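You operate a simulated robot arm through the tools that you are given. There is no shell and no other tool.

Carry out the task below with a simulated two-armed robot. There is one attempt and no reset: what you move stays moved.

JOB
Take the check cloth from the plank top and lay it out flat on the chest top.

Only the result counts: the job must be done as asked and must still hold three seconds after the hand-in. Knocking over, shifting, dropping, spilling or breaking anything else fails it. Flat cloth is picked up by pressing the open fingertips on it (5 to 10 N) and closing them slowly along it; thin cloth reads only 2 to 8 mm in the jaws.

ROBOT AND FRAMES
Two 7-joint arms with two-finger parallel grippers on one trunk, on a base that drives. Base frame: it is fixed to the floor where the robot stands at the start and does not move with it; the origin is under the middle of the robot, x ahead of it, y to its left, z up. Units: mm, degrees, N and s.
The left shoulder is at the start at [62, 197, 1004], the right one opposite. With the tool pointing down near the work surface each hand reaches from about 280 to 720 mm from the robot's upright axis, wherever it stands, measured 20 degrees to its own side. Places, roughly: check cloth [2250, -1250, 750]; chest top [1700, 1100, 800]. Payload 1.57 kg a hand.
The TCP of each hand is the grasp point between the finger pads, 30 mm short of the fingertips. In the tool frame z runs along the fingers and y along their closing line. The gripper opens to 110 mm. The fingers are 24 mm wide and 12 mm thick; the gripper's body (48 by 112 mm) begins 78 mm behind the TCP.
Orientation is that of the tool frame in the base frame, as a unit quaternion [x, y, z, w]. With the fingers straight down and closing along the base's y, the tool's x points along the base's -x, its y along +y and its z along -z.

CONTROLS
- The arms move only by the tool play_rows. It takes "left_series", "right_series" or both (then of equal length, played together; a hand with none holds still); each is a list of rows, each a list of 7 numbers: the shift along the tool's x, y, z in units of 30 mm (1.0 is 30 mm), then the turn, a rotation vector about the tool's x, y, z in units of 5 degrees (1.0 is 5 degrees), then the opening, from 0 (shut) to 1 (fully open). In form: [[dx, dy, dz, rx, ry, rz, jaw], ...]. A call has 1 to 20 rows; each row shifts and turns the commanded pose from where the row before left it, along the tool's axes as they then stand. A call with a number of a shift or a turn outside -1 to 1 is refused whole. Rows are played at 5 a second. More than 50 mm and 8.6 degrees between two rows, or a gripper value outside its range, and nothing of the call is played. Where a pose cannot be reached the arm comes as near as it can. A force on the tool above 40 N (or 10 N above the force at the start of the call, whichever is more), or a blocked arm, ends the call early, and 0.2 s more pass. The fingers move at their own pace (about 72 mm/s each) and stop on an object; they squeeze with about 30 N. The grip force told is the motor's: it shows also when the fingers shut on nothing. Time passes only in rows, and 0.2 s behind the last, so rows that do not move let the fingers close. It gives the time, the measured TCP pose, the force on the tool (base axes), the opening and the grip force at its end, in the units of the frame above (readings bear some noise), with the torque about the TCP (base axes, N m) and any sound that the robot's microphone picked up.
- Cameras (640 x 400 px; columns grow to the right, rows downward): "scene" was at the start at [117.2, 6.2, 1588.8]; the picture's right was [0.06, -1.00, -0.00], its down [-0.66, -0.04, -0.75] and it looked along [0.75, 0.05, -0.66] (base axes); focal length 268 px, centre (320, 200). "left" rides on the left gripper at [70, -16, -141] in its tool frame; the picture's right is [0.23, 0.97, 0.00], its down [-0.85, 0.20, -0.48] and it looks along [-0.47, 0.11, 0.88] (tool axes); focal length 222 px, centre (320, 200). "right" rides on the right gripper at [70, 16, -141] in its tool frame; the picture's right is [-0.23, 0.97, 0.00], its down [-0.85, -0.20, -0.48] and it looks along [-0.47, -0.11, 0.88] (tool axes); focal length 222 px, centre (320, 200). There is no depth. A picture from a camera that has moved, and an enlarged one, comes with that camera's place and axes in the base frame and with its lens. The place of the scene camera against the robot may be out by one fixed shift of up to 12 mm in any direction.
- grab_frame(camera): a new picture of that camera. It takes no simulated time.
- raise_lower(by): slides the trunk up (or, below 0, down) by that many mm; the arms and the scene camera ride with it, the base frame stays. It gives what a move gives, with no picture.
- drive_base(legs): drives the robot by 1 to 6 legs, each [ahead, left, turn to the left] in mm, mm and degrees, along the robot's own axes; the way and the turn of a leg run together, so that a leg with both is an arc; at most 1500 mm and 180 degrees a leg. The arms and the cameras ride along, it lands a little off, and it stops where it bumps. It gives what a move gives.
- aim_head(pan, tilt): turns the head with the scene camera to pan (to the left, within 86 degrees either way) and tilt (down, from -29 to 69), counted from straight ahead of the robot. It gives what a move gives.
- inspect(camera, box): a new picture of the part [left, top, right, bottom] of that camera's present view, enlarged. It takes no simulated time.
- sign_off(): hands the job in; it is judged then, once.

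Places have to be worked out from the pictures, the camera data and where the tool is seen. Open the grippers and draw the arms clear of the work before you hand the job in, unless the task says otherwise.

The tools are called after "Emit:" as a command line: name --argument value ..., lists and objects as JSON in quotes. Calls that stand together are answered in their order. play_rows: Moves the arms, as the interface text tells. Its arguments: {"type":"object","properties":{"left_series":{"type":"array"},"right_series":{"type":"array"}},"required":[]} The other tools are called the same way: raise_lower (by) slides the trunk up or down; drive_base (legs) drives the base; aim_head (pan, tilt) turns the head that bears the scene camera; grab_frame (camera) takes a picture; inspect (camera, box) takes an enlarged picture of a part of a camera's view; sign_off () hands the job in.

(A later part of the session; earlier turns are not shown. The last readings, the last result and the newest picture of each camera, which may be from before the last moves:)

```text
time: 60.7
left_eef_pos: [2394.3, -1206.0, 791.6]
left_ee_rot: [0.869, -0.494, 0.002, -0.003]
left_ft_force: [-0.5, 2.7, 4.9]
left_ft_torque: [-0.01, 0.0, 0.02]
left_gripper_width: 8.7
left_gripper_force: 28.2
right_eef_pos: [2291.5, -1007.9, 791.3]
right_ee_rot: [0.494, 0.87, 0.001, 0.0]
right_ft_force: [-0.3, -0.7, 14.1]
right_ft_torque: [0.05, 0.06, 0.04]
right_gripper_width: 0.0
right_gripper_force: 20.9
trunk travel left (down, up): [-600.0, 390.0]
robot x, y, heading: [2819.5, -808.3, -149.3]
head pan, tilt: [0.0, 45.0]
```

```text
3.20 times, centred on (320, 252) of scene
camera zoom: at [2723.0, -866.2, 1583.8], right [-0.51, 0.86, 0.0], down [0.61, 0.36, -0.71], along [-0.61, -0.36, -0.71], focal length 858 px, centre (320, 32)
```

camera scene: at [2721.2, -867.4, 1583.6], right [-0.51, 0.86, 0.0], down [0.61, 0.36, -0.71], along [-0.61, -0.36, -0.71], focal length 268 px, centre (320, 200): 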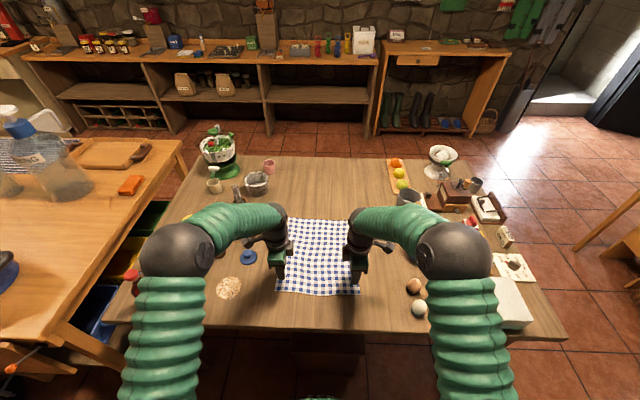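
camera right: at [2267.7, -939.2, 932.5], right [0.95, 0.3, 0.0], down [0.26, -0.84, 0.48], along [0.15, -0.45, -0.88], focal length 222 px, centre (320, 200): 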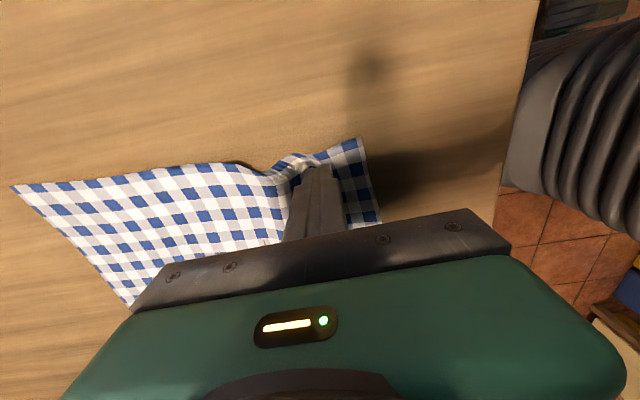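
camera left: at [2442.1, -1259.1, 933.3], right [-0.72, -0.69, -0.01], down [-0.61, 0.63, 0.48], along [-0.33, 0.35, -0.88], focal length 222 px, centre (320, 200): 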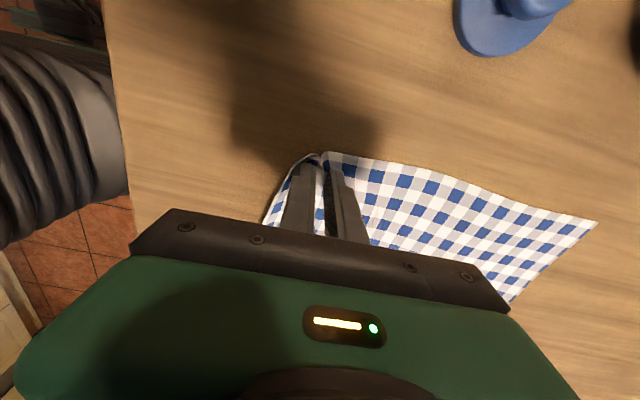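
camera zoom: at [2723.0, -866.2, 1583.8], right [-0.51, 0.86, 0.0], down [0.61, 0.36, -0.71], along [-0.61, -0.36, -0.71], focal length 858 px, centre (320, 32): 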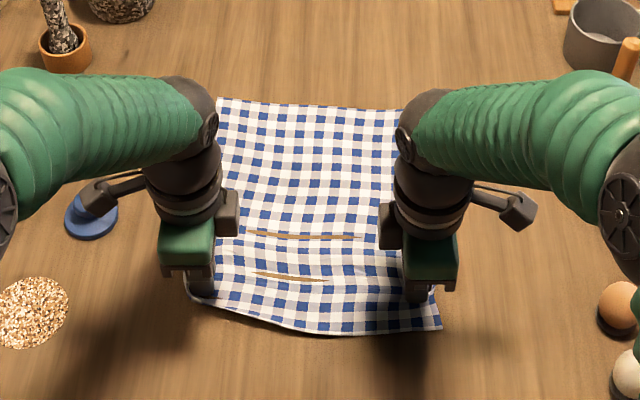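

The right shut on nothing again although a fold rose near it. I lift that hand, open wider and look at how the cloth lies now.

Emit:
play_rows --right_series '[[0, 0, -0.5, 0, 0, 0, 0.0], [0, 0, -0.5, 0, 0, 0, 0.5], [0, 0, 0, 0, 0, 0, 0.5], [0, 0, 0, 0, 0, 0, 0.5]]'

Emit:
grab_frame --camera "right"

Emit:
inspect --camera "right" --box '[220, 110, 420, 235]'

Emit:
inspect --camera "left" --box '[220, 110, 420, 235]'

```text
time: 61.7
left_eef_pos: [2392.7, -1206.5, 791.9]
left_ee_rot: [0.87, -0.494, 0.001, -0.003]
left_ft_force: [-0.6, 0.8, 11.1]
left_ft_torque: [-0.09, -0.02, -0.02]
left_gripper_width: 7.6
left_gripper_force: 27.4
right_eef_pos: [2291.2, -1007.2, 820.8]
right_ee_rot: [0.494, 0.869, 0.003, 0.001]
right_ft_force: [0.5, 0.0, 1.0]
right_ft_torque: [0.03, -0.01, -0.02]
right_gripper_width: 54.7
right_gripper_force: 0.1
trunk travel left (down, up): [-600.0, 390.0]
robot x, y, heading: [2819.4, -809.0, -149.3]
head pan, tilt: [0.0, 45.0]
```

```text
taken
camera right: at [2267.4, -939.4, 961.3], right [0.95, 0.3, 0.0], down [0.26, -0.84, 0.48], along [0.15, -0.45, -0.88], focal length 222 px, centre (320, 200)
```

right: 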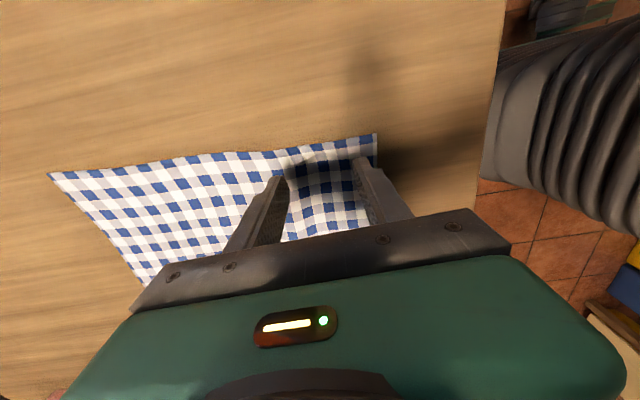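

```text
3.20 times, centred on (320, 172) of right
camera zoom: at [2267.4, -939.4, 961.3], right [0.95, 0.3, 0.0], down [0.26, -0.84, 0.48], along [0.15, -0.45, -0.88], focal length 711 px, centre (320, 288)
```

zoom: 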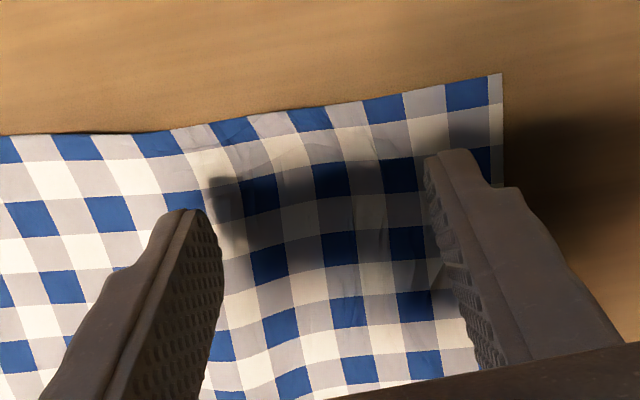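

```text
3.20 times, centred on (320, 172) of left
camera zoom: at [2442.2, -1259.4, 933.3], right [-0.72, -0.69, 0.0], down [-0.61, 0.63, 0.48], along [-0.33, 0.35, -0.88], focal length 711 px, centre (320, 288)
```

zoom: 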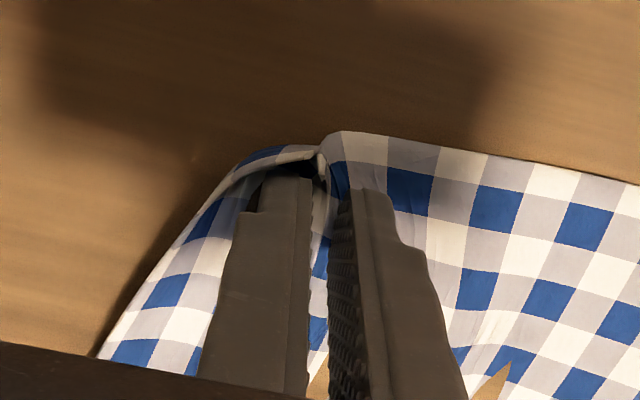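

The right corner of the cloth now lies 16 mm outward and 55 mm back from the TCP. I shift the hand 8 mm inward and lower it with a 55 mm opening to light contact.

Emit:
play_rows --right_series '[[-0.27, 0, 0.3, 0, 0, 0, 0.5], [0, 0, 0.4, 0, 0, 0, 0.5], [0, 0, 0.2, 0, 0, 0, 0.5], [0, 0, 0.07, 0, 0, 0, 0.5], [0, 0, 0.02, 0, 0, 0, 0.5], [0, 0, 0, 0, 0, 0, 0.5], [0, 0, 0, 0, 0, 0, 0.5]]'

Emit:
inspect --camera "right" --box '[220, 110, 420, 235]'

```text
time: 63.3
left_eef_pos: [2393.2, -1207.4, 791.7]
left_ee_rot: [0.869, -0.494, 0.002, -0.002]
left_ft_force: [0.3, -1.0, 10.0]
left_ft_torque: [-0.14, 0.0, -0.02]
left_gripper_width: 8.6
left_gripper_force: 27.4
right_eef_pos: [2295.3, -1014.9, 791.5]
right_ee_rot: [0.494, 0.869, 0.001, 0.001]
right_ft_force: [-0.9, 1.6, 5.8]
right_ft_torque: [0.07, 0.03, -0.02]
right_gripper_width: 55.1
right_gripper_force: 0.1
trunk travel left (down, up): [-600.0, 390.0]
robot x, y, heading: [2817.7, -810.0, -149.2]
head pan, tilt: [0.0, 45.0]
```

```text
3.20 times, centred on (320, 172) of right
camera zoom: at [2271.6, -946.3, 932.7], right [0.95, 0.3, 0.0], down [0.26, -0.84, 0.48], along [0.15, -0.45, -0.88], focal length 711 px, centre (320, 288)
```

zoom: 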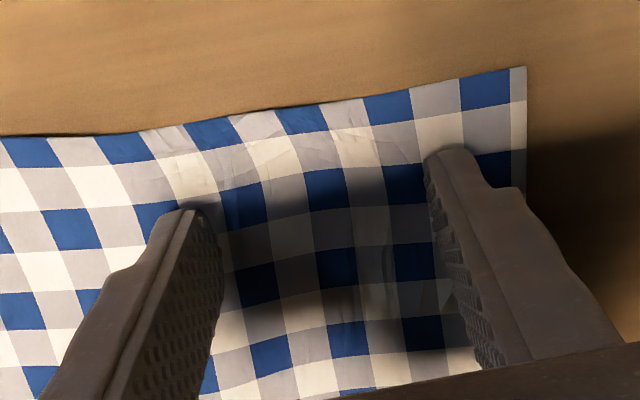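

Right presses with 6 N with both tips on the cloth; I add a trace of pressure and close part of the way to check whether a fold rises.

Emit:
play_rows --right_series '[[0, 0, 0.008, 0, 0, 0, 0.48], [0, 0, 0, 0, 0, 0, 0.46], [0, 0, 0, 0, 0, 0, 0.44], [0, 0, 0, 0, 0, 0, 0.42], [0, 0, 0, 0, 0, 0, 0.4], [0, 0, 0, 0, 0, 0, 0.38], [0, 0, 0, 0, 0, 0, 0.36], [0, 0, 0, 0, 0, 0, 0.34], [0, 0, 0, 0, 0, 0, 0.32], [0, 0, 0, 0, 0, 0, 0.3], [0, 0, 0, 0, 0, 0, 0.28], [0, 0, 0, 0, 0, 0, 0.26], [0, 0, 0, 0, 0, 0, 0.24], [0, 0, 0, 0, 0, 0, 0.22], [0, 0, 0, 0, 0, 0, 0.2]]'

Emit:
inspect --camera "right" --box '[220, 110, 420, 235]'

```text
time: 66.5
left_eef_pos: [2394.0, -1205.9, 791.2]
left_ee_rot: [0.869, -0.494, 0.001, -0.002]
left_ft_force: [-1.3, 0.0, 3.1]
left_ft_torque: [-0.04, 0.05, 0.0]
left_gripper_width: 8.6
left_gripper_force: 27.4
right_eef_pos: [2294.5, -1015.4, 792.0]
right_ee_rot: [0.495, 0.869, 0.001, 0.001]
right_ft_force: [-0.9, 0.4, 15.6]
right_ft_torque: [0.08, -0.02, 0.01]
right_gripper_width: 18.7
right_gripper_force: 0.1
trunk travel left (down, up): [-600.0, 390.0]
robot x, y, heading: [2821.5, -807.4, -149.2]
head pan, tilt: [0.0, 45.0]
```

```text
3.20 times, centred on (320, 172) of right
camera zoom: at [2272.3, -946.8, 932.5], right [0.95, 0.3, 0.0], down [0.26, -0.84, 0.48], along [0.15, -0.45, -0.88], focal length 711 px, centre (320, 288)
```

zoom: 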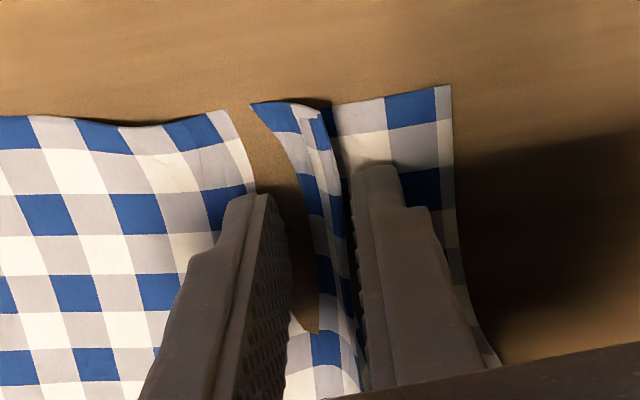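

A fold has clearly risen between the fingers. I go on closing slowly.

Emit:
play_rows --right_series '[[0, 0, 0, 0, 0, 0, 0.18], [0, 0, 0, 0, 0, 0, 0.16], [0, 0, 0, 0, 0, 0, 0.14], [0, 0, 0, 0, 0, 0, 0.12], [0, 0, 0, 0, 0, 0, 0.1], [0, 0, 0, 0, 0, 0, 0.08], [0, 0, 0, 0, 0, 0, 0.07]]'

Emit:
inspect --camera "right" --box '[220, 110, 420, 235]'

```text
time: 68.1
left_eef_pos: [2393.8, -1206.4, 792.9]
left_ee_rot: [0.87, -0.494, 0.001, -0.003]
left_ft_force: [0.1, 0.2, 3.0]
left_ft_torque: [-0.01, 0.0, -0.01]
left_gripper_width: 8.6
left_gripper_force: 27.1
right_eef_pos: [2295.8, -1015.2, 791.6]
right_ee_rot: [0.494, 0.869, 0.001, 0.001]
right_ft_force: [2.1, 1.1, 15.3]
right_ft_torque: [0.1, -0.09, 0.03]
right_gripper_width: 9.0
right_gripper_force: 0.9
trunk travel left (down, up): [-600.0, 390.0]
robot x, y, heading: [2818.7, -811.1, -149.1]
head pan, tilt: [0.0, 45.0]
```

```text
3.20 times, centred on (320, 172) of right
camera zoom: at [2272.6, -946.8, 932.5], right [0.95, 0.3, 0.0], down [0.26, -0.84, 0.48], along [0.15, -0.45, -0.88], focal length 711 px, centre (320, 288)
```

zoom: 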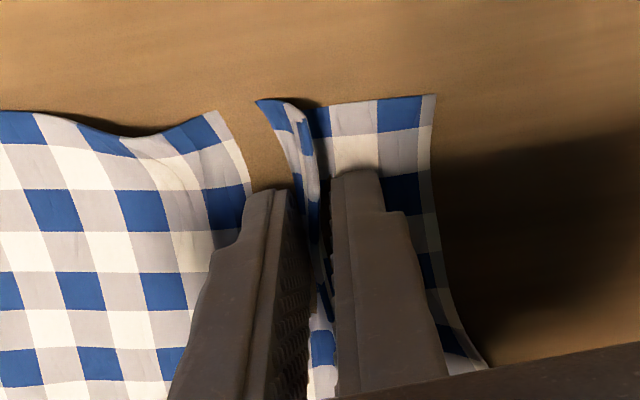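

The jaws already meet the fold at 9 mm; I close them the rest of the way.

Emit:
play_rows --right_series '[[0, 0, 0, 0, 0, 0, 0.06], [0, 0, 0, 0, 0, 0, 0.05], [0, 0, 0, 0, 0, 0, 0.04], [0, 0, 0, 0, 0, 0, 0.03], [0, 0, 0, 0, 0, 0, 0.02], [0, 0, 0, 0, 0, 0, 0.01], [0, 0, 0, 0, 0, 0, 0], [0, 0, 0, 0, 0, 0, 0], [0, 0, 0, 0, 0, 0, 0]]'

Emit:
inspect --camera "right" --box '[220, 110, 420, 235]'

```text
time: 70.1
left_eef_pos: [2393.8, -1206.2, 791.2]
left_ee_rot: [0.869, -0.494, 0.002, -0.002]
left_ft_force: [0.3, -0.5, 6.3]
left_ft_torque: [-0.03, 0.01, 0.0]
left_gripper_width: 8.7
left_gripper_force: 27.1
right_eef_pos: [2296.5, -1016.0, 792.2]
right_ee_rot: [0.494, 0.87, 0.002, 0.001]
right_ft_force: [-2.9, -1.0, 15.7]
right_ft_torque: [0.04, 0.09, 0.04]
right_gripper_width: 2.3
right_gripper_force: 23.3
trunk travel left (down, up): [-600.0, 390.0]
robot x, y, heading: [2820.5, -810.9, -149.0]
head pan, tilt: [0.0, 45.0]
```

```text
3.20 times, centred on (320, 172) of right
camera zoom: at [2272.2, -946.8, 932.5], right [0.95, 0.3, 0.0], down [0.26, -0.84, 0.48], along [0.15, -0.45, -0.88], focal length 711 px, centre (320, 288)
```

zoom: 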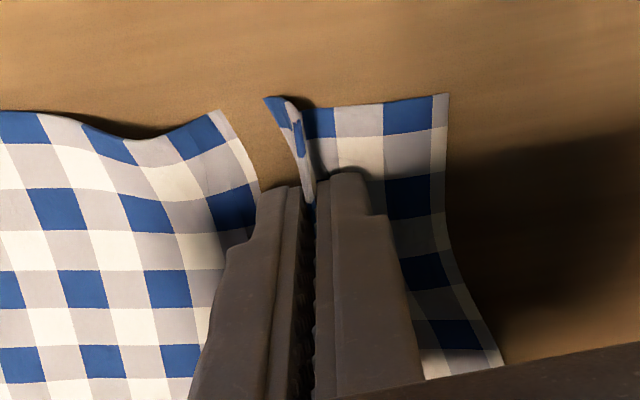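

The right now holds the cloth (2.3 mm, 23 N) and the left too (8.7 mm, 27 N). I lift both gently by 60 mm and check.

Emit:
play_rows --left_series '[[0, 0, -0.1, 0, 0, 0, 0], [0, 0, -0.2, 0, 0, 0, 0], [0, 0, -0.2, 0, 0, 0, 0], [0, 0, -0.25, 0, 0, 0, 0], [0, 0, -0.25, 0, 0, 0, 0], [0, 0, -0.25, 0, 0, 0, 0], [0, 0, -0.25, 0, 0, 0, 0], [0, 0, -0.25, 0, 0, 0, 0], [0, 0, -0.25, 0, 0, 0, 0], [0, 0, 0, 0, 0, 0, 0]]' --right_series '[[0, 0, -0.1, 0, 0, 0, 0], [0, 0, -0.2, 0, 0, 0, 0], [0, 0, -0.2, 0, 0, 0, 0], [0, 0, -0.25, 0, 0, 0, 0], [0, 0, -0.25, 0, 0, 0, 0], [0, 0, -0.25, 0, 0, 0, 0], [0, 0, -0.25, 0, 0, 0, 0], [0, 0, -0.25, 0, 0, 0, 0], [0, 0, -0.25, 0, 0, 0, 0], [0, 0, 0, 0, 0, 0, 0]]'

Emit:
grab_frame --camera "right"

Emit:
grab_frame --camera "left"

Emit:
inspect --camera "scene" --box '[220, 190, 420, 315]'

```text
time: 72.3
left_eef_pos: [2391.2, -1207.0, 851.3]
left_ee_rot: [0.87, -0.494, 0.002, -0.003]
left_ft_force: [-0.3, 0.2, -0.1]
left_ft_torque: [0.01, -0.01, 0.03]
left_gripper_width: 2.1
left_gripper_force: 23.7
right_eef_pos: [2294.1, -1014.9, 849.4]
right_ee_rot: [0.493, 0.87, 0.004, 0.001]
right_ft_force: [-0.5, -1.0, -0.5]
right_ft_torque: [0.02, 0.02, 0.02]
right_gripper_width: 2.4
right_gripper_force: 23.7
trunk travel left (down, up): [-600.0, 390.0]
robot x, y, heading: [2818.5, -811.3, -149.1]
head pan, tilt: [0.0, 45.0]
```

```text
taken
camera right: at [2270.5, -947.1, 990.6], right [0.95, 0.3, 0.01], down [0.26, -0.84, 0.48], along [0.15, -0.45, -0.88], focal length 222 px, centre (320, 200)
```

right: 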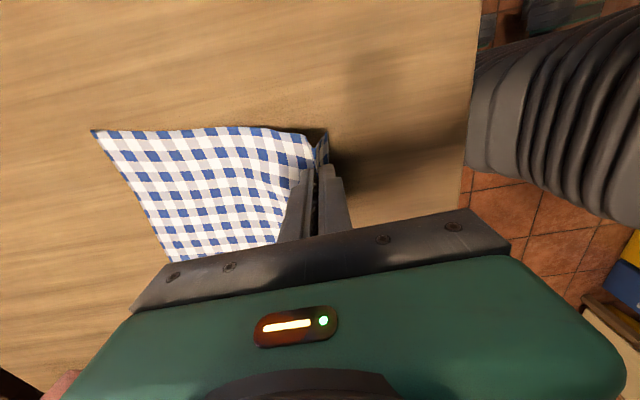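

```text
taken
camera left: at [2440.7, -1260.4, 991.9], right [-0.72, -0.69, -0.01], down [-0.61, 0.63, 0.48], along [-0.33, 0.35, -0.88], focal length 222 px, centre (320, 200)
```

left: 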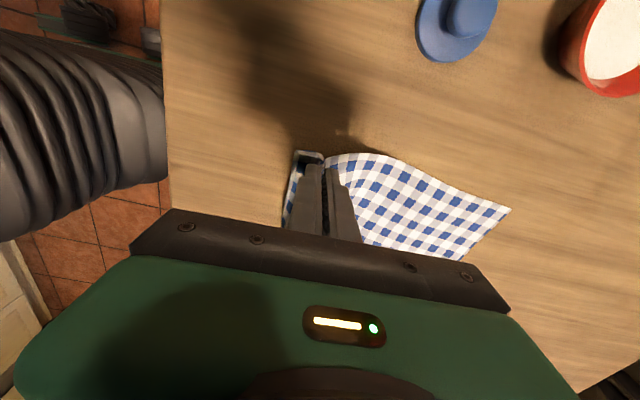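

```text
3.20 times, centred on (320, 252) of scene
camera zoom: at [2719.8, -868.4, 1583.4], right [-0.51, 0.86, 0.0], down [0.61, 0.36, -0.7], along [-0.61, -0.36, -0.71], focal length 858 px, centre (320, 32)
```

zoom: 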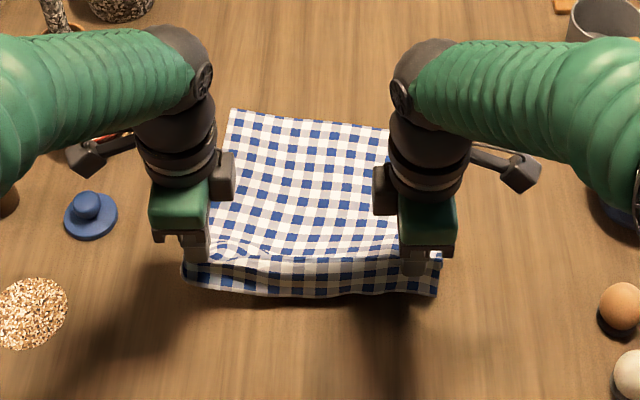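

Both hands hold the near edge with a small hem flap toward the robot. I raise the trunk in steps to lift the cloth off the table.

Emit:
raise_lower --by 120

Emit:
grab_frame --camera "scene"

```text
time: 73.8
left_eef_pos: [2392.0, -1206.1, 970.2]
left_ee_rot: [0.87, -0.494, 0.001, -0.003]
left_ft_force: [-0.2, 0.0, 0.1]
left_ft_torque: [0.01, -0.01, -0.01]
left_gripper_width: 2.2
left_gripper_force: 23.8
right_eef_pos: [2293.0, -1016.5, 970.2]
right_ee_rot: [0.494, 0.869, 0.003, 0.002]
right_ft_force: [-0.5, -1.2, 0.0]
right_ft_torque: [0.0, -0.01, -0.02]
right_gripper_width: 2.7
right_gripper_force: 24.4
trunk travel left (down, up): [-720.0, 270.0]
robot x, y, heading: [2820.8, -809.1, -149.4]
head pan, tilt: [0.0, 45.0]
```

```text
taken
camera scene: at [2719.4, -868.5, 1703.3], right [-0.51, 0.86, 0.0], down [0.61, 0.36, -0.7], along [-0.61, -0.36, -0.71], focal length 268 px, centre (320, 200)
```

scene: 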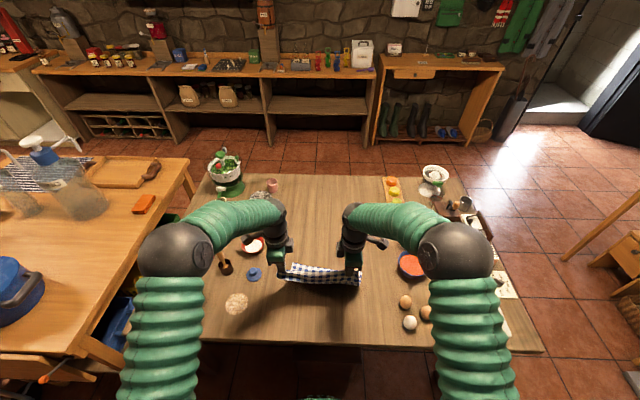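

The cloth hangs between the hands. I raise the trunk the rest of the way.

Emit:
raise_lower --by 265

Emit:
grab_frame --camera "scene"

Emit:
grab_frame --camera "left"

Emit:
grab_frame --camera "right"

```text
time: 76.5
left_eef_pos: [2391.5, -1207.8, 1234.9]
left_ee_rot: [0.87, -0.494, 0.001, -0.003]
left_ft_force: [0.2, 1.4, -0.5]
left_ft_torque: [0.0, 0.03, -0.04]
left_gripper_width: 2.1
left_gripper_force: 23.9
right_eef_pos: [2293.7, -1015.0, 1235.0]
right_ee_rot: [0.494, 0.869, 0.002, 0.001]
right_ft_force: [-0.6, -0.7, -0.8]
right_ft_torque: [-0.01, -0.02, 0.0]
right_gripper_width: 2.3
right_gripper_force: 23.7
trunk travel left (down, up): [-985.0, 5.0]
robot x, y, heading: [2818.9, -809.3, -149.1]
head pan, tilt: [0.0, 45.0]
```

```text
taken
camera scene: at [2718.9, -868.9, 1968.4], right [-0.51, 0.86, 0.0], down [0.61, 0.36, -0.7], along [-0.61, -0.36, -0.71], focal length 268 px, centre (320, 200)
```

scene: 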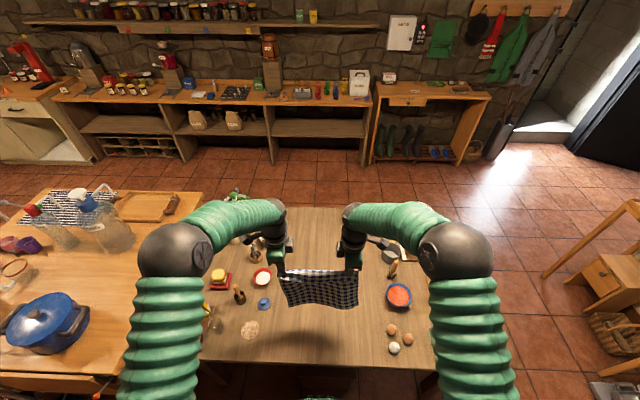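

```text
taken
camera left: at [2440.4, -1260.6, 1376.8], right [-0.72, -0.69, -0.01], down [-0.61, 0.63, 0.48], along [-0.33, 0.35, -0.88], focal length 222 px, centre (320, 200)
```

left: 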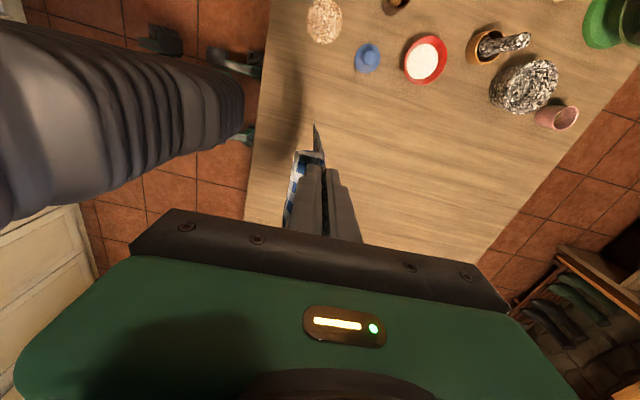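

```text
taken
camera right: at [2270.2, -947.4, 1375.6], right [0.95, 0.3, 0.01], down [0.26, -0.84, 0.48], along [0.15, -0.45, -0.88], focal length 222 px, centre (320, 200)
```

right: 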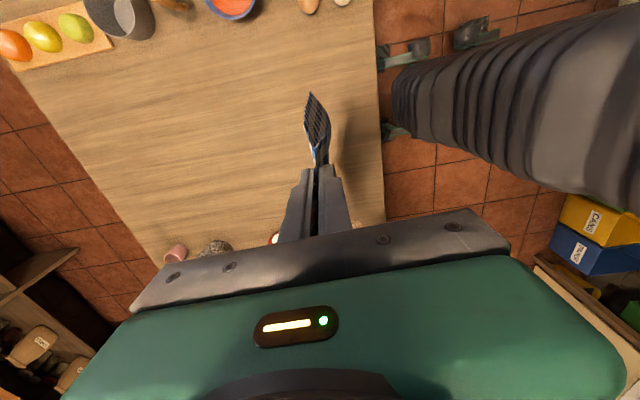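

The cloth hangs freely as a sheet with its lower edge well above the table. I back off 300 mm and turn right about 91° to face the chest.

Emit:
drive_base --legs '[[-300, 0, 0], [0, 0, -90.8]]'

Emit:
grab_frame --camera "scene"

```text
time: 82.5
left_eef_pos: [2685.1, -221.0, 1234.6]
left_ee_rot: [-0.256, 0.967, -0.003, 0.0]
left_ft_force: [0.7, 0.7, 0.3]
left_ft_torque: [-0.01, 0.0, 0.02]
left_gripper_width: 2.0
left_gripper_force: 23.8
right_eef_pos: [2879.6, -128.4, 1234.4]
right_ee_rot: [0.967, 0.255, 0.001, 0.002]
right_ft_force: [-0.3, -0.5, 1.1]
right_ft_torque: [-0.03, -0.03, 0.03]
right_gripper_width: 2.5
right_gripper_force: 23.4
trunk travel left (down, up): [-985.0, 5.0]
robot x, y, heading: [3074.2, -655.9, 119.4]
head pan, tilt: [0.0, 45.0]
```

```text
taken
camera scene: at [3016.1, -554.1, 1968.4], right [0.87, 0.49, 0.0], down [0.35, -0.62, -0.7], along [-0.35, 0.61, -0.71], focal length 268 px, centre (320, 200)
```

scene: 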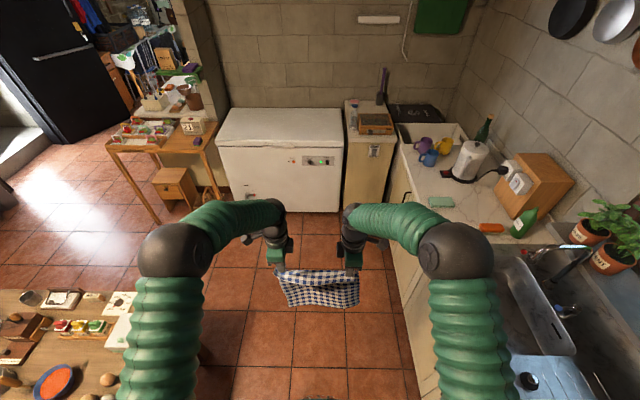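

The robot now faces the chest, which stands about 1.8 m ahead and slightly left. I drive 1000 mm ahead and 280 mm left.

Emit:
drive_base --legs '[[300, 280, 0], [700, 0, 0]]'

Emit:
grab_frame --camera "scene"

```text
time: 88.5
left_eef_pos: [1937.3, 526.3, 1237.9]
left_ee_rot: [-0.258, 0.966, -0.002, 0.0]
left_ft_force: [0.2, 0.5, 0.5]
left_ft_torque: [0.0, 0.0, 0.01]
left_gripper_width: 2.3
left_gripper_force: 23.2
right_eef_pos: [2130.3, 621.1, 1236.8]
right_ee_rot: [0.967, 0.257, 0.001, 0.001]
right_ft_force: [-0.3, 0.2, 0.1]
right_ft_torque: [0.0, 0.01, 0.03]
right_gripper_width: 2.7
right_gripper_force: 23.6
trunk travel left (down, up): [-985.0, 5.0]
robot x, y, heading: [2325.7, 93.8, 120.0]
head pan, tilt: [0.0, 45.0]
```

```text
taken
camera scene: at [2269.9, 195.1, 1968.6], right [0.87, 0.5, 0.0], down [0.35, -0.61, -0.71], along [-0.35, 0.61, -0.71], focal length 268 px, centre (320, 200)
```

scene: 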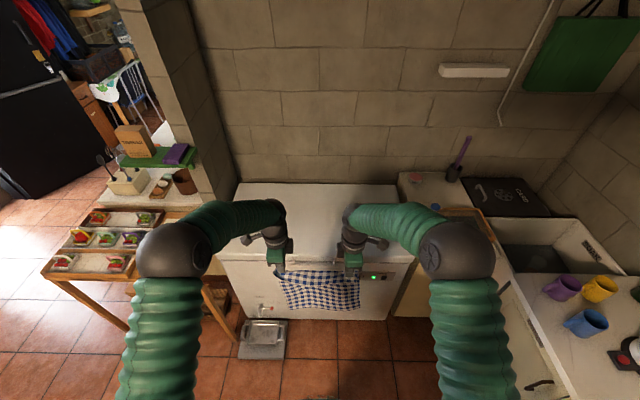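

The chest top spans from about 850 to 1425 mm ahead, ±500 mm sideways, with the floor tray just left of my path (its right edge at about 230 mm left). I shift 130 mm right and 300 mm ahead, then look again.

Emit:
drive_base --legs '[[0, -130, 0], [300, 0, -1]]'

Emit:
grab_frame --camera "scene"

Emit:
aim_head --pan 40 --tilt 69

Emit:
grab_frame --camera "scene"

```text
time: 91.5
left_eef_pos: [1914.2, 861.8, 1240.5]
left_ee_rot: [-0.246, 0.969, 0.0, -0.001]
left_ft_force: [0.7, 0.6, -0.4]
left_ft_torque: [0.02, -0.02, 0.06]
left_gripper_width: 2.2
left_gripper_force: 23.2
right_eef_pos: [2110.2, 950.5, 1239.9]
right_ee_rot: [0.969, 0.246, -0.001, -0.001]
right_ft_force: [-0.3, -0.5, 0.0]
right_ft_torque: [0.05, 0.01, 0.07]
right_gripper_width: 2.4
right_gripper_force: 24.4
trunk travel left (down, up): [-985.0, 5.0]
robot x, y, heading: [2287.3, 425.8, 118.1]
head pan, tilt: [0.0, 45.0]
```

```text
taken
camera scene: at [2254.9, 530.6, 1968.9], right [0.88, 0.47, -0.01], down [0.33, -0.62, -0.71], along [-0.34, 0.62, -0.71], focal length 268 px, centre (320, 200)
```

scene: 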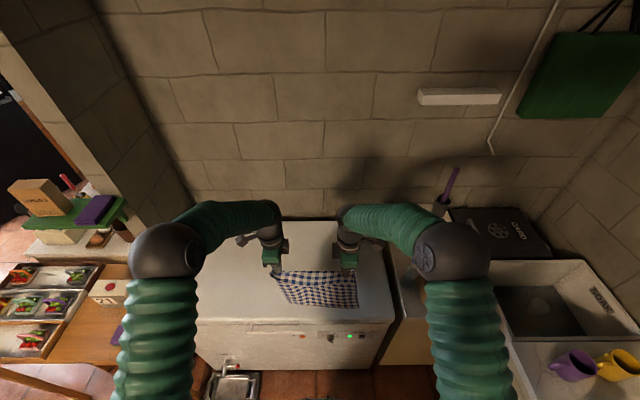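

```text
time: 92.5
left_eef_pos: [1886.3, 851.3, 1233.2]
left_ee_rot: [-0.247, 0.969, 0.001, 0.01]
left_ft_force: [0.6, 0.5, -0.7]
left_ft_torque: [0.06, -0.05, 0.04]
left_gripper_width: 2.2
left_gripper_force: 23.9
right_eef_pos: [2082.5, 940.9, 1238.6]
right_ee_rot: [0.969, 0.247, 0.01, -0.001]
right_ft_force: [-1.4, -0.5, -0.7]
right_ft_torque: [0.05, -0.04, 0.02]
right_gripper_width: 2.4
right_gripper_force: 23.3
trunk travel left (down, up): [-985.0, 5.0]
robot x, y, heading: [2286.7, 426.6, 118.3]
head pan, tilt: [40.0, 68.8]
```

```text
taken
camera scene: at [2203.4, 472.2, 1939.2], right [0.37, 0.93, 0.0], down [0.87, -0.34, -0.35], along [-0.33, 0.13, -0.94], focal length 268 px, centre (320, 200)
```

scene: 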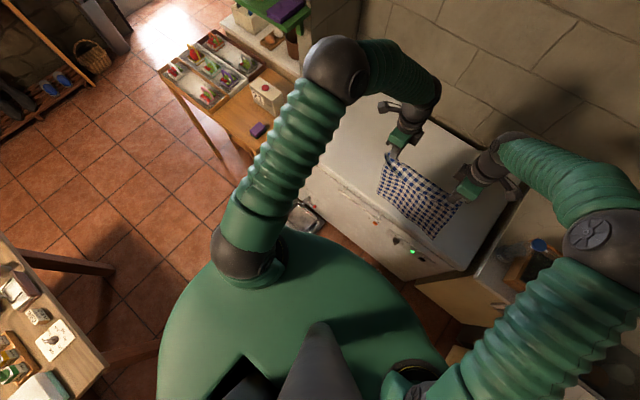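

The readings show the upper body swung about 28 mm to the left between the two readings (about 1° lean). I turn the head back and re-read to see whether it is a sway that settles.

Emit:
aim_head --pan 0 --tilt 55

Emit:
play_rows --left_series '[[0, 0, 0, 0, 0, 0, 0], [0, 0, 0, 0, 0, 0, 0], [0, 0, 0, 0, 0, 0, 0]]' --right_series '[[0, 0, 0, 0, 0, 0, 0], [0, 0, 0, 0, 0, 0, 0], [0, 0, 0, 0, 0, 0, 0]]'

Emit:
grab_frame --camera "scene"

Emit:
grab_frame --camera "left"

Emit:
grab_frame --camera "right"

```text
time: 93.6
left_eef_pos: [1887.7, 850.8, 1234.6]
left_ee_rot: [-0.246, 0.969, 0.002, 0.01]
left_ft_force: [-0.2, -0.5, -0.8]
left_ft_torque: [0.09, -0.14, 0.01]
left_gripper_width: 2.3
left_gripper_force: 23.8
right_eef_pos: [2083.6, 939.5, 1240.1]
right_ee_rot: [0.969, 0.247, 0.009, -0.002]
right_ft_force: [-1.2, 0.0, 0.4]
right_ft_torque: [0.02, -0.1, 0.06]
right_gripper_width: 2.4
right_gripper_force: 24.2
trunk travel left (down, up): [-985.0, 5.0]
robot x, y, heading: [2289.8, 424.4, 118.7]
head pan, tilt: [0.0, 55.0]
```

```text
time: 94.4
left_eef_pos: [1895.5, 854.7, 1236.9]
left_ee_rot: [-0.247, 0.969, 0.001, 0.007]
left_ft_force: [0.8, 0.6, 0.1]
left_ft_torque: [0.03, -0.02, 0.04]
left_gripper_width: 2.3
left_gripper_force: 23.4
right_eef_pos: [2090.7, 942.8, 1238.8]
right_ee_rot: [0.969, 0.247, 0.007, -0.002]
right_ft_force: [-1.3, 0.2, -1.1]
right_ft_torque: [0.02, -0.04, 0.0]
right_gripper_width: 2.4
right_gripper_force: 24.1
trunk travel left (down, up): [-985.0, 5.0]
robot x, y, heading: [2288.1, 427.3, 118.3]
head pan, tilt: [0.0, 55.0]
```

```text
taken
camera scene: at [2230.4, 516.9, 1955.0], right [0.88, 0.48, 0.0], down [0.39, -0.72, -0.57], along [-0.27, 0.5, -0.82], focal length 268 px, centre (320, 200)
```

scene: 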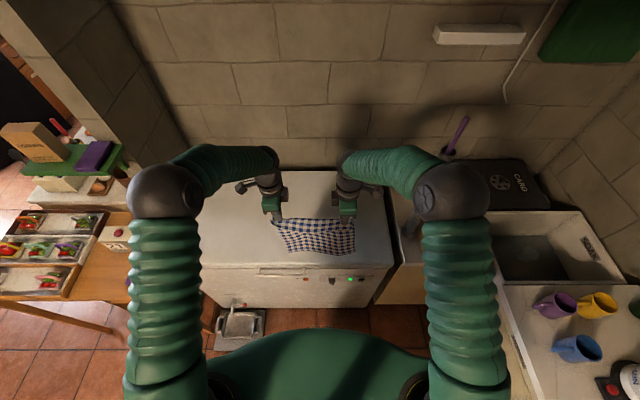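

```text
taken
camera left: at [1840.2, 805.1, 1377.3], right [-0.67, 0.75, 0.0], down [0.65, 0.58, 0.49], along [0.37, 0.32, -0.87], focal length 222 px, centre (320, 200)
```

left: 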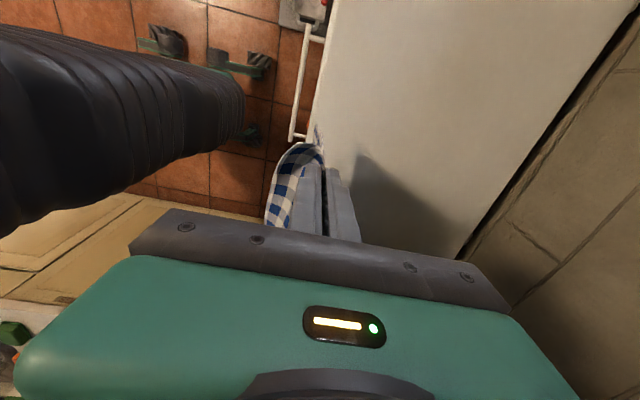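

```text
taken
camera right: at [2157.4, 961.7, 1381.1], right [0.27, -0.96, 0.0], down [-0.85, -0.24, 0.47], along [-0.45, -0.12, -0.88], focal length 222 px, centre (320, 200)
```

right: 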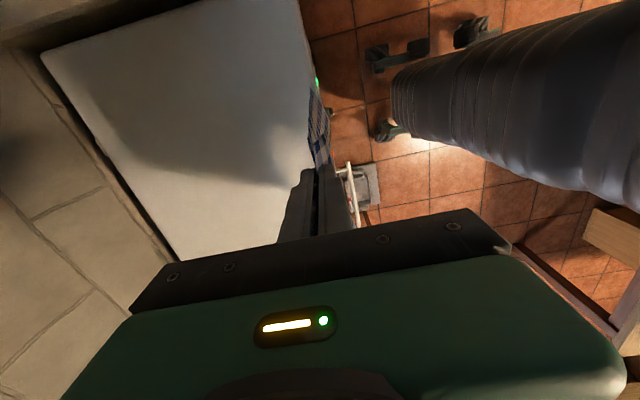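

The lean is decaying slowly (0.8° now); I wait a couple of seconds with both hands still.

Emit:
play_rows --left_series '[[0, 0, 0, 0, 0, 0, 0], [0, 0, 0, 0, 0, 0, 0], [0, 0, 0, 0, 0, 0, 0], [0, 0, 0, 0, 0, 0, 0], [0, 0, 0, 0, 0, 0, 0], [0, 0, 0, 0, 0, 0, 0], [0, 0, 0, 0, 0, 0, 0], [0, 0, 0, 0, 0, 0, 0]]' --right_series '[[0, 0, 0, 0, 0, 0, 0], [0, 0, 0, 0, 0, 0, 0], [0, 0, 0, 0, 0, 0, 0], [0, 0, 0, 0, 0, 0, 0], [0, 0, 0, 0, 0, 0, 0], [0, 0, 0, 0, 0, 0, 0], [0, 0, 0, 0, 0, 0, 0], [0, 0, 0, 0, 0, 0, 0]]'

```text
time: 96.2
left_eef_pos: [1903.2, 857.6, 1236.8]
left_ee_rot: [-0.247, 0.969, -0.001, 0.004]
left_ft_force: [0.7, 1.0, 0.7]
left_ft_torque: [0.01, -0.02, 0.02]
left_gripper_width: 2.4
left_gripper_force: 23.9
right_eef_pos: [2099.0, 947.5, 1239.1]
right_ee_rot: [0.969, 0.246, 0.003, -0.002]
right_ft_force: [-0.8, 0.3, 0.2]
right_ft_torque: [0.01, 0.0, 0.03]
right_gripper_width: 2.4
right_gripper_force: 23.7
trunk travel left (down, up): [-985.0, 5.0]
robot x, y, heading: [2288.5, 426.8, 118.4]
head pan, tilt: [0.0, 55.0]
```

The sway is settling. I inspect the chest front and the floor tray in the scene view to judge the remaining distance.

Emit:
inspect --camera "scene" --box '[180, 150, 440, 360]'

Emit:
grab_frame --camera "left"

```text
1.90 times, centred on (310, 255) of scene
camera zoom: at [2239.4, 522.1, 1955.0], right [0.88, 0.48, 0.0], down [0.39, -0.72, -0.57], along [-0.27, 0.5, -0.82], focal length 511 px, centre (339, 95)
```

zoom: 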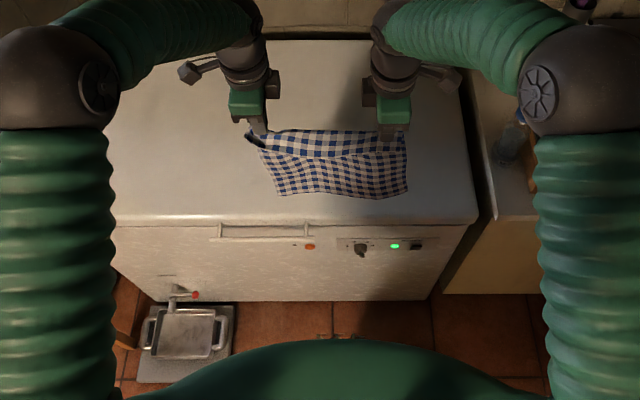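

```text
taken
camera left: at [1848.2, 809.8, 1378.3], right [-0.66, 0.75, 0.0], down [0.65, 0.58, 0.48], along [0.36, 0.32, -0.87], focal length 222 px, centre (320, 200)
```

left: 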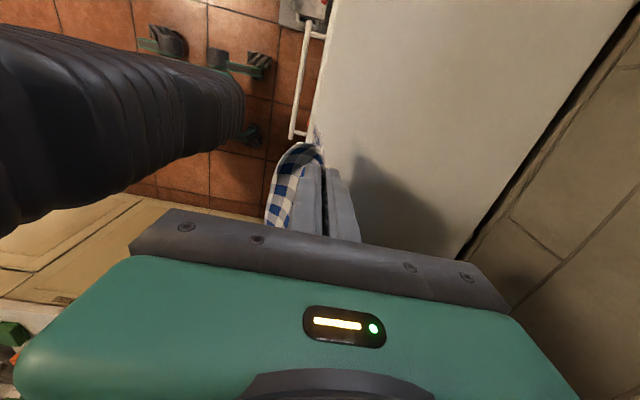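

The chest front edge is about 550 mm ahead, level with my heading, and the tray lies 365 mm or more to the left, clear of the base. I drive 235 mm straight ahead.

Emit:
drive_base --legs '[[120, 0, 0], [115, 0, 0]]'

Emit:
play_rows --left_series '[[0, 0, 0, 0, 0, 0, 0], [0, 0, 0, 0, 0, 0, 0], [0, 0, 0, 0, 0, 0, 0], [0, 0, 0, 0, 0, 0, 0], [0, 0, 0, 0, 0, 0, 0], [0, 0, 0, 0, 0, 0, 0], [0, 0, 0, 0, 0, 0, 0], [0, 0, 0, 0, 0, 0, 0], [0, 0, 0, 0, 0, 0, 0], [0, 0, 0, 0, 0, 0, 0], [0, 0, 0, 0, 0, 0, 0], [0, 0, 0, 0, 0, 0, 0]]' --right_series '[[0, 0, 0, 0, 0, 0, 0], [0, 0, 0, 0, 0, 0, 0], [0, 0, 0, 0, 0, 0, 0], [0, 0, 0, 0, 0, 0, 0], [0, 0, 0, 0, 0, 0, 0], [0, 0, 0, 0, 0, 0, 0], [0, 0, 0, 0, 0, 0, 0], [0, 0, 0, 0, 0, 0, 0], [0, 0, 0, 0, 0, 0, 0], [0, 0, 0, 0, 0, 0, 0], [0, 0, 0, 0, 0, 0, 0], [0, 0, 0, 0, 0, 0, 0]]'

Emit:
grab_frame --camera "scene"

Emit:
inspect --camera "scene" --box '[180, 150, 440, 360]'

Emit:
grab_frame --camera "left"

```text
time: 98.2
left_eef_pos: [1801.3, 1047.5, 1245.6]
left_ee_rot: [-0.244, 0.97, 0.008, 0.002]
left_ft_force: [0.3, 0.6, 1.2]
left_ft_torque: [-0.02, -0.03, 0.06]
left_gripper_width: 2.2
left_gripper_force: 24.2
right_eef_pos: [1997.7, 1134.2, 1247.3]
right_ee_rot: [0.97, 0.244, 0.003, -0.008]
right_ft_force: [-0.5, -1.0, 0.6]
right_ft_torque: [0.01, -0.01, 0.02]
right_gripper_width: 2.5
right_gripper_force: 23.9
trunk travel left (down, up): [-985.0, 5.0]
robot x, y, heading: [2181.8, 629.5, 118.4]
head pan, tilt: [0.0, 55.0]
```

```text
time: 100.8
left_eef_pos: [1795.1, 1064.8, 1235.7]
left_ee_rot: [-0.244, 0.97, 0.0, 0.005]
left_ft_force: [0.8, 0.4, -1.4]
left_ft_torque: [-0.02, 0.0, 0.01]
left_gripper_width: 2.4
left_gripper_force: 23.7
right_eef_pos: [1989.9, 1152.6, 1238.8]
right_ee_rot: [0.97, 0.245, 0.004, 0.0]
right_ft_force: [0.2, 0.8, -0.2]
right_ft_torque: [0.03, 0.0, 0.04]
right_gripper_width: 2.5
right_gripper_force: 23.8
trunk travel left (down, up): [-985.0, 5.0]
robot x, y, heading: [2179.3, 630.1, 118.2]
head pan, tilt: [0.0, 55.0]
```

```text
taken
camera scene: at [2127.9, 726.3, 1954.9], right [0.88, 0.47, 0.0], down [0.39, -0.72, -0.57], along [-0.27, 0.5, -0.82], focal length 268 px, centre (320, 200)
```

scene: 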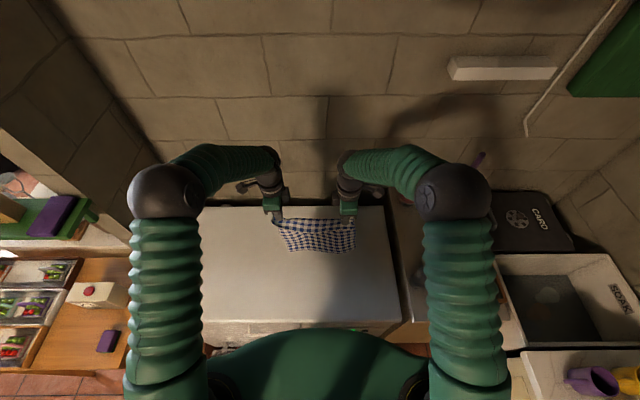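

```text
1.90 times, centred on (310, 255) of scene
camera zoom: at [2127.9, 726.3, 1954.9], right [0.88, 0.47, 0.0], down [0.39, -0.72, -0.57], along [-0.27, 0.5, -0.82], focal length 511 px, centre (339, 95)
```

zoom: 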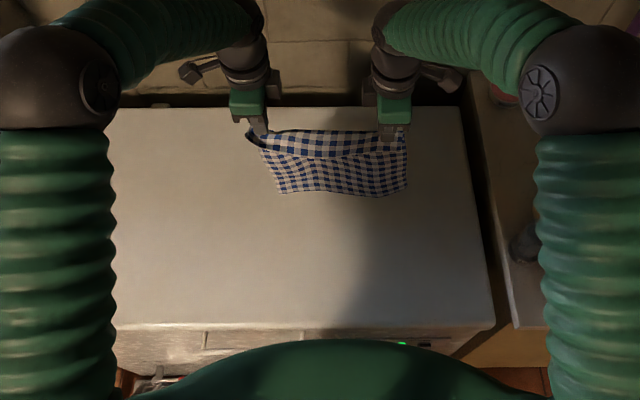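

```text
taken
camera left: at [1739.6, 1015.7, 1378.1], right [-0.66, 0.75, 0.0], down [0.66, 0.58, 0.48], along [0.37, 0.32, -0.87], focal length 222 px, centre (320, 200)
```

left: 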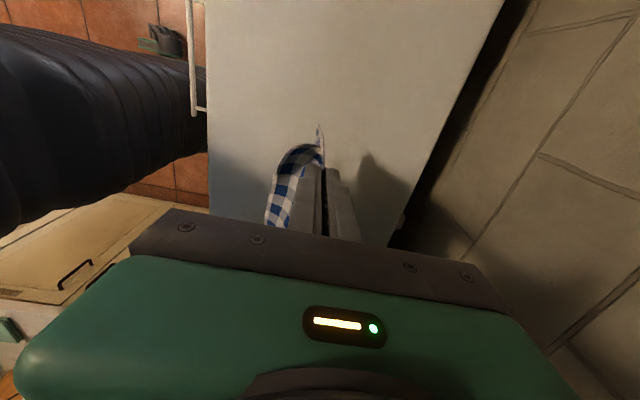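

The chest top spans about 320–870 mm ahead (z about 812) and the cloth hangs cleanly over it, its lower edge about 140 mm above the top. I move both hands 140 mm forward slowly so that the free edge can touch down far back.

Emit:
play_rows --left_series '[[0.01, 0.2, 0, 0, 0, 0, 0], [0.01, 0.333, 0, 0, 0, 0, 0], [0.01, 0.333, 0, 0, 0, 0, 0], [0.01, 0.333, 0, 0, 0, 0, 0], [0.01, 0.333, 0, 0, 0, 0, 0], [0.01, 0.333, 0, 0, 0, 0, 0], [0.01, 0.333, 0, 0, 0, 0, 0], [0.01, 0.333, 0, 0, 0, 0, 0], [0.01, 0.333, 0, 0, 0, 0, 0], [0.01, 0.333, 0, 0, 0, 0, 0], [0.01, 0.333, 0, 0, 0, 0, 0], [0.01, 0.333, 0, 0, 0, 0, 0], [0.01, 0.333, 0, 0, 0, 0, 0], [0.01, 0.333, 0, 0, 0, 0, 0], [0, 0.2, 0, 0, 0, 0, 0], [0, 0, 0, 0, 0, 0, 0], [0, 0, 0, 0, 0, 0, 0]]' --right_series '[[0.01, -0.2, 0, 0, 0, 0, 0], [0.01, -0.333, 0, 0, 0, 0, 0], [0.01, -0.333, 0, 0, 0, 0, 0], [0.01, -0.333, 0, 0, 0, 0, 0], [0.01, -0.333, 0, 0, 0, 0, 0], [0.01, -0.333, 0, 0, 0, 0, 0], [0.01, -0.333, 0, 0, 0, 0, 0], [0.01, -0.333, 0, 0, 0, 0, 0], [0.01, -0.333, 0, 0, 0, 0, 0], [0.01, -0.333, 0, 0, 0, 0, 0], [0.01, -0.333, 0, 0, 0, 0, 0], [0.01, -0.333, 0, 0, 0, 0, 0], [0.01, -0.333, 0, 0, 0, 0, 0], [0.01, -0.333, 0, 0, 0, 0, 0], [0, -0.2, 0, 0, 0, 0, 0], [0, 0, 0, 0, 0, 0, 0], [0, 0, 0, 0, 0, 0, 0]]'

Emit:
grab_frame --camera "scene"

Emit:
inspect --camera "scene" --box '[180, 120, 440, 330]'

```text
time: 104.4
left_eef_pos: [1730.9, 1165.7, 1237.6]
left_ee_rot: [-0.244, 0.97, 0.0, 0.004]
left_ft_force: [7.9, 5.0, -0.2]
left_ft_torque: [0.15, -0.31, 0.08]
left_gripper_width: 2.3
left_gripper_force: 24.1
left hand out of reach, approached as far as the arm can: row 13, 14, 15
right_eef_pos: [1934.8, 1267.9, 1238.7]
right_ee_rot: [0.97, 0.244, 0.004, -0.001]
right_ft_force: [-8.6, -5.0, -0.8]
right_ft_torque: [-0.13, 0.21, -0.02]
right_gripper_width: 2.4
right_gripper_force: 23.6
right hand out of reach, approached as far as the arm can: row 14, 15
trunk travel left (down, up): [-985.0, 5.0]
robot x, y, heading: [2181.0, 625.8, 118.2]
head pan, tilt: [0.0, 55.0]
```

```text
taken
camera scene: at [2127.6, 725.7, 1954.9], right [0.88, 0.47, 0.0], down [0.39, -0.72, -0.57], along [-0.27, 0.5, -0.82], focal length 268 px, centre (320, 200)
```

scene: 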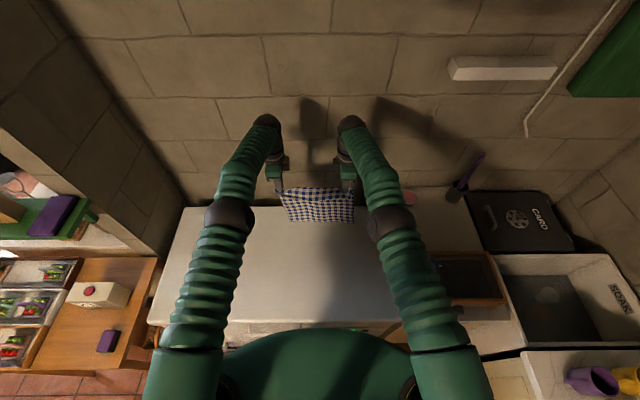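

```text
1.90 times, centred on (310, 225) of scene
camera zoom: at [2127.6, 725.7, 1954.9], right [0.88, 0.47, 0.0], down [0.39, -0.72, -0.57], along [-0.27, 0.5, -0.82], focal length 511 px, centre (339, 152)
```

zoom: 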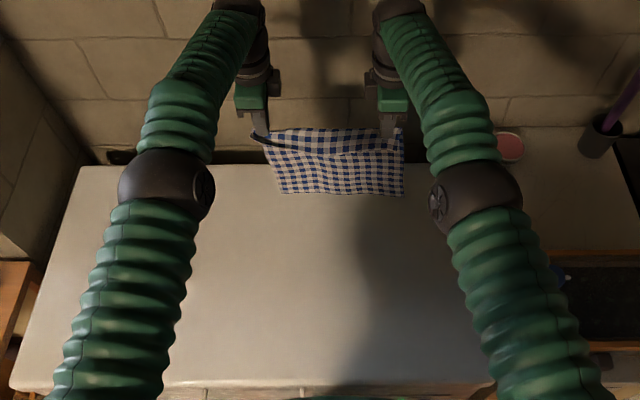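

The arms are at full reach (about 685 mm ahead), and the cloth is stretched with 9 N between the hands. I relax the stretch by 5 mm and bring the commands back to where the hands are.

Emit:
play_rows --left_series '[[-0.04, -0.3, 0, 0, 0, 0, 0], [-0.04, -0.3, 0, 0, 0, 0, 0], [0, 0, 0, 0, 0, 0, 0], [0, 0, 0, 0, 0, 0, 0]]' --right_series '[[-0.04, 0.15, 0, 0, 0, 0, 0], [-0.04, 0.15, 0, 0, 0, 0, 0], [0, 0, 0, 0, 0, 0, 0], [0, 0, 0, 0, 0, 0, 0]]'

```text
time: 105.4
left_eef_pos: [1741.5, 1150.5, 1237.2]
left_ee_rot: [-0.245, 0.97, 0.001, 0.004]
left_ft_force: [3.4, 2.1, 0.4]
left_ft_torque: [0.06, -0.12, 0.05]
left_gripper_width: 2.5
left_gripper_force: 24.3
right_eef_pos: [1937.6, 1257.8, 1239.0]
right_ee_rot: [0.97, 0.245, 0.004, 0.0]
right_ft_force: [-4.0, -2.6, 0.1]
right_ft_torque: [-0.03, 0.08, 0.03]
right_gripper_width: 2.5
right_gripper_force: 23.6
trunk travel left (down, up): [-985.0, 5.0]
robot x, y, heading: [2181.2, 627.7, 118.2]
head pan, tilt: [0.0, 55.0]
```

Tension is down to 4 N. For more margin at the front edge I drive the base 28 mm closer to the chest.

Emit:
drive_base --legs '[[28, 0, 0]]'

Emit:
play_rows --left_series '[[-0.03, 0.15, 0, 0, 0, 0, 0], [0, 0.15, 0, 0, 0, 0, 0], [0, 0, 0, 0, 0, 0, 0], [0, 0, 0, 0, 0, 0, 0], [0, 0, 0, 0, 0, 0, 0], [0, 0, 0, 0, 0, 0, 0], [0, 0, 0, 0, 0, 0, 0], [0, 0, 0, 0, 0, 0, 0]]' --right_series '[[-0.03, -0.15, 0, 0, 0, 0, 0], [0, -0.15, 0, 0, 0, 0, 0], [0, 0, 0, 0, 0, 0, 0], [0, 0, 0, 0, 0, 0, 0], [0, 0, 0, 0, 0, 0, 0], [0, 0, 0, 0, 0, 0, 0], [0, 0, 0, 0, 0, 0, 0], [0, 0, 0, 0, 0, 0, 0]]'

Emit:
grab_frame --camera "scene"

```text
time: 106.3
left_eef_pos: [1736.3, 1170.4, 1243.6]
left_ee_rot: [-0.244, 0.97, 0.004, 0.002]
left_ft_force: [2.8, 2.1, 1.7]
left_ft_torque: [0.1, -0.08, 0.04]
left_gripper_width: 2.3
left_gripper_force: 24.1
right_eef_pos: [1931.7, 1276.1, 1242.6]
right_ee_rot: [0.97, 0.245, 0.002, -0.004]
right_ft_force: [-3.1, -2.8, 0.6]
right_ft_torque: [-0.02, 0.15, 0.04]
right_gripper_width: 2.4
right_gripper_force: 23.9
trunk travel left (down, up): [-985.0, 5.0]
robot x, y, heading: [2165.0, 651.5, 118.1]
head pan, tilt: [0.0, 55.0]
```

```text
time: 108.1
left_eef_pos: [1725.0, 1181.0, 1239.8]
left_ee_rot: [-0.245, 0.97, 0.002, 0.003]
left_ft_force: [1.1, 0.4, -0.3]
left_ft_torque: [0.04, -0.08, 0.02]
left_gripper_width: 2.3
left_gripper_force: 24.5
right_eef_pos: [1917.6, 1287.0, 1241.4]
right_ee_rot: [0.97, 0.244, 0.004, -0.003]
right_ft_force: [-1.8, -0.8, -0.6]
right_ft_torque: [-0.02, 0.04, 0.03]
right_gripper_width: 2.3
right_gripper_force: 24.1
trunk travel left (down, up): [-985.0, 5.0]
robot x, y, heading: [2166.6, 654.7, 118.1]
head pan, tilt: [0.0, 55.0]
```

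```text
taken
camera scene: at [2122.1, 754.1, 1955.6], right [0.88, 0.47, 0.0], down [0.39, -0.72, -0.57], along [-0.27, 0.5, -0.82], focal length 268 px, centre (320, 200)
```

scene: 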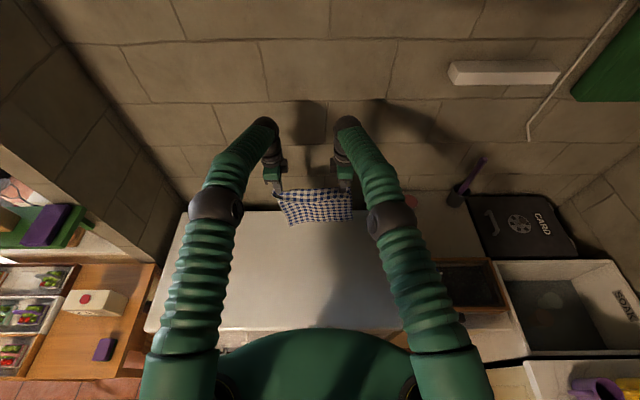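

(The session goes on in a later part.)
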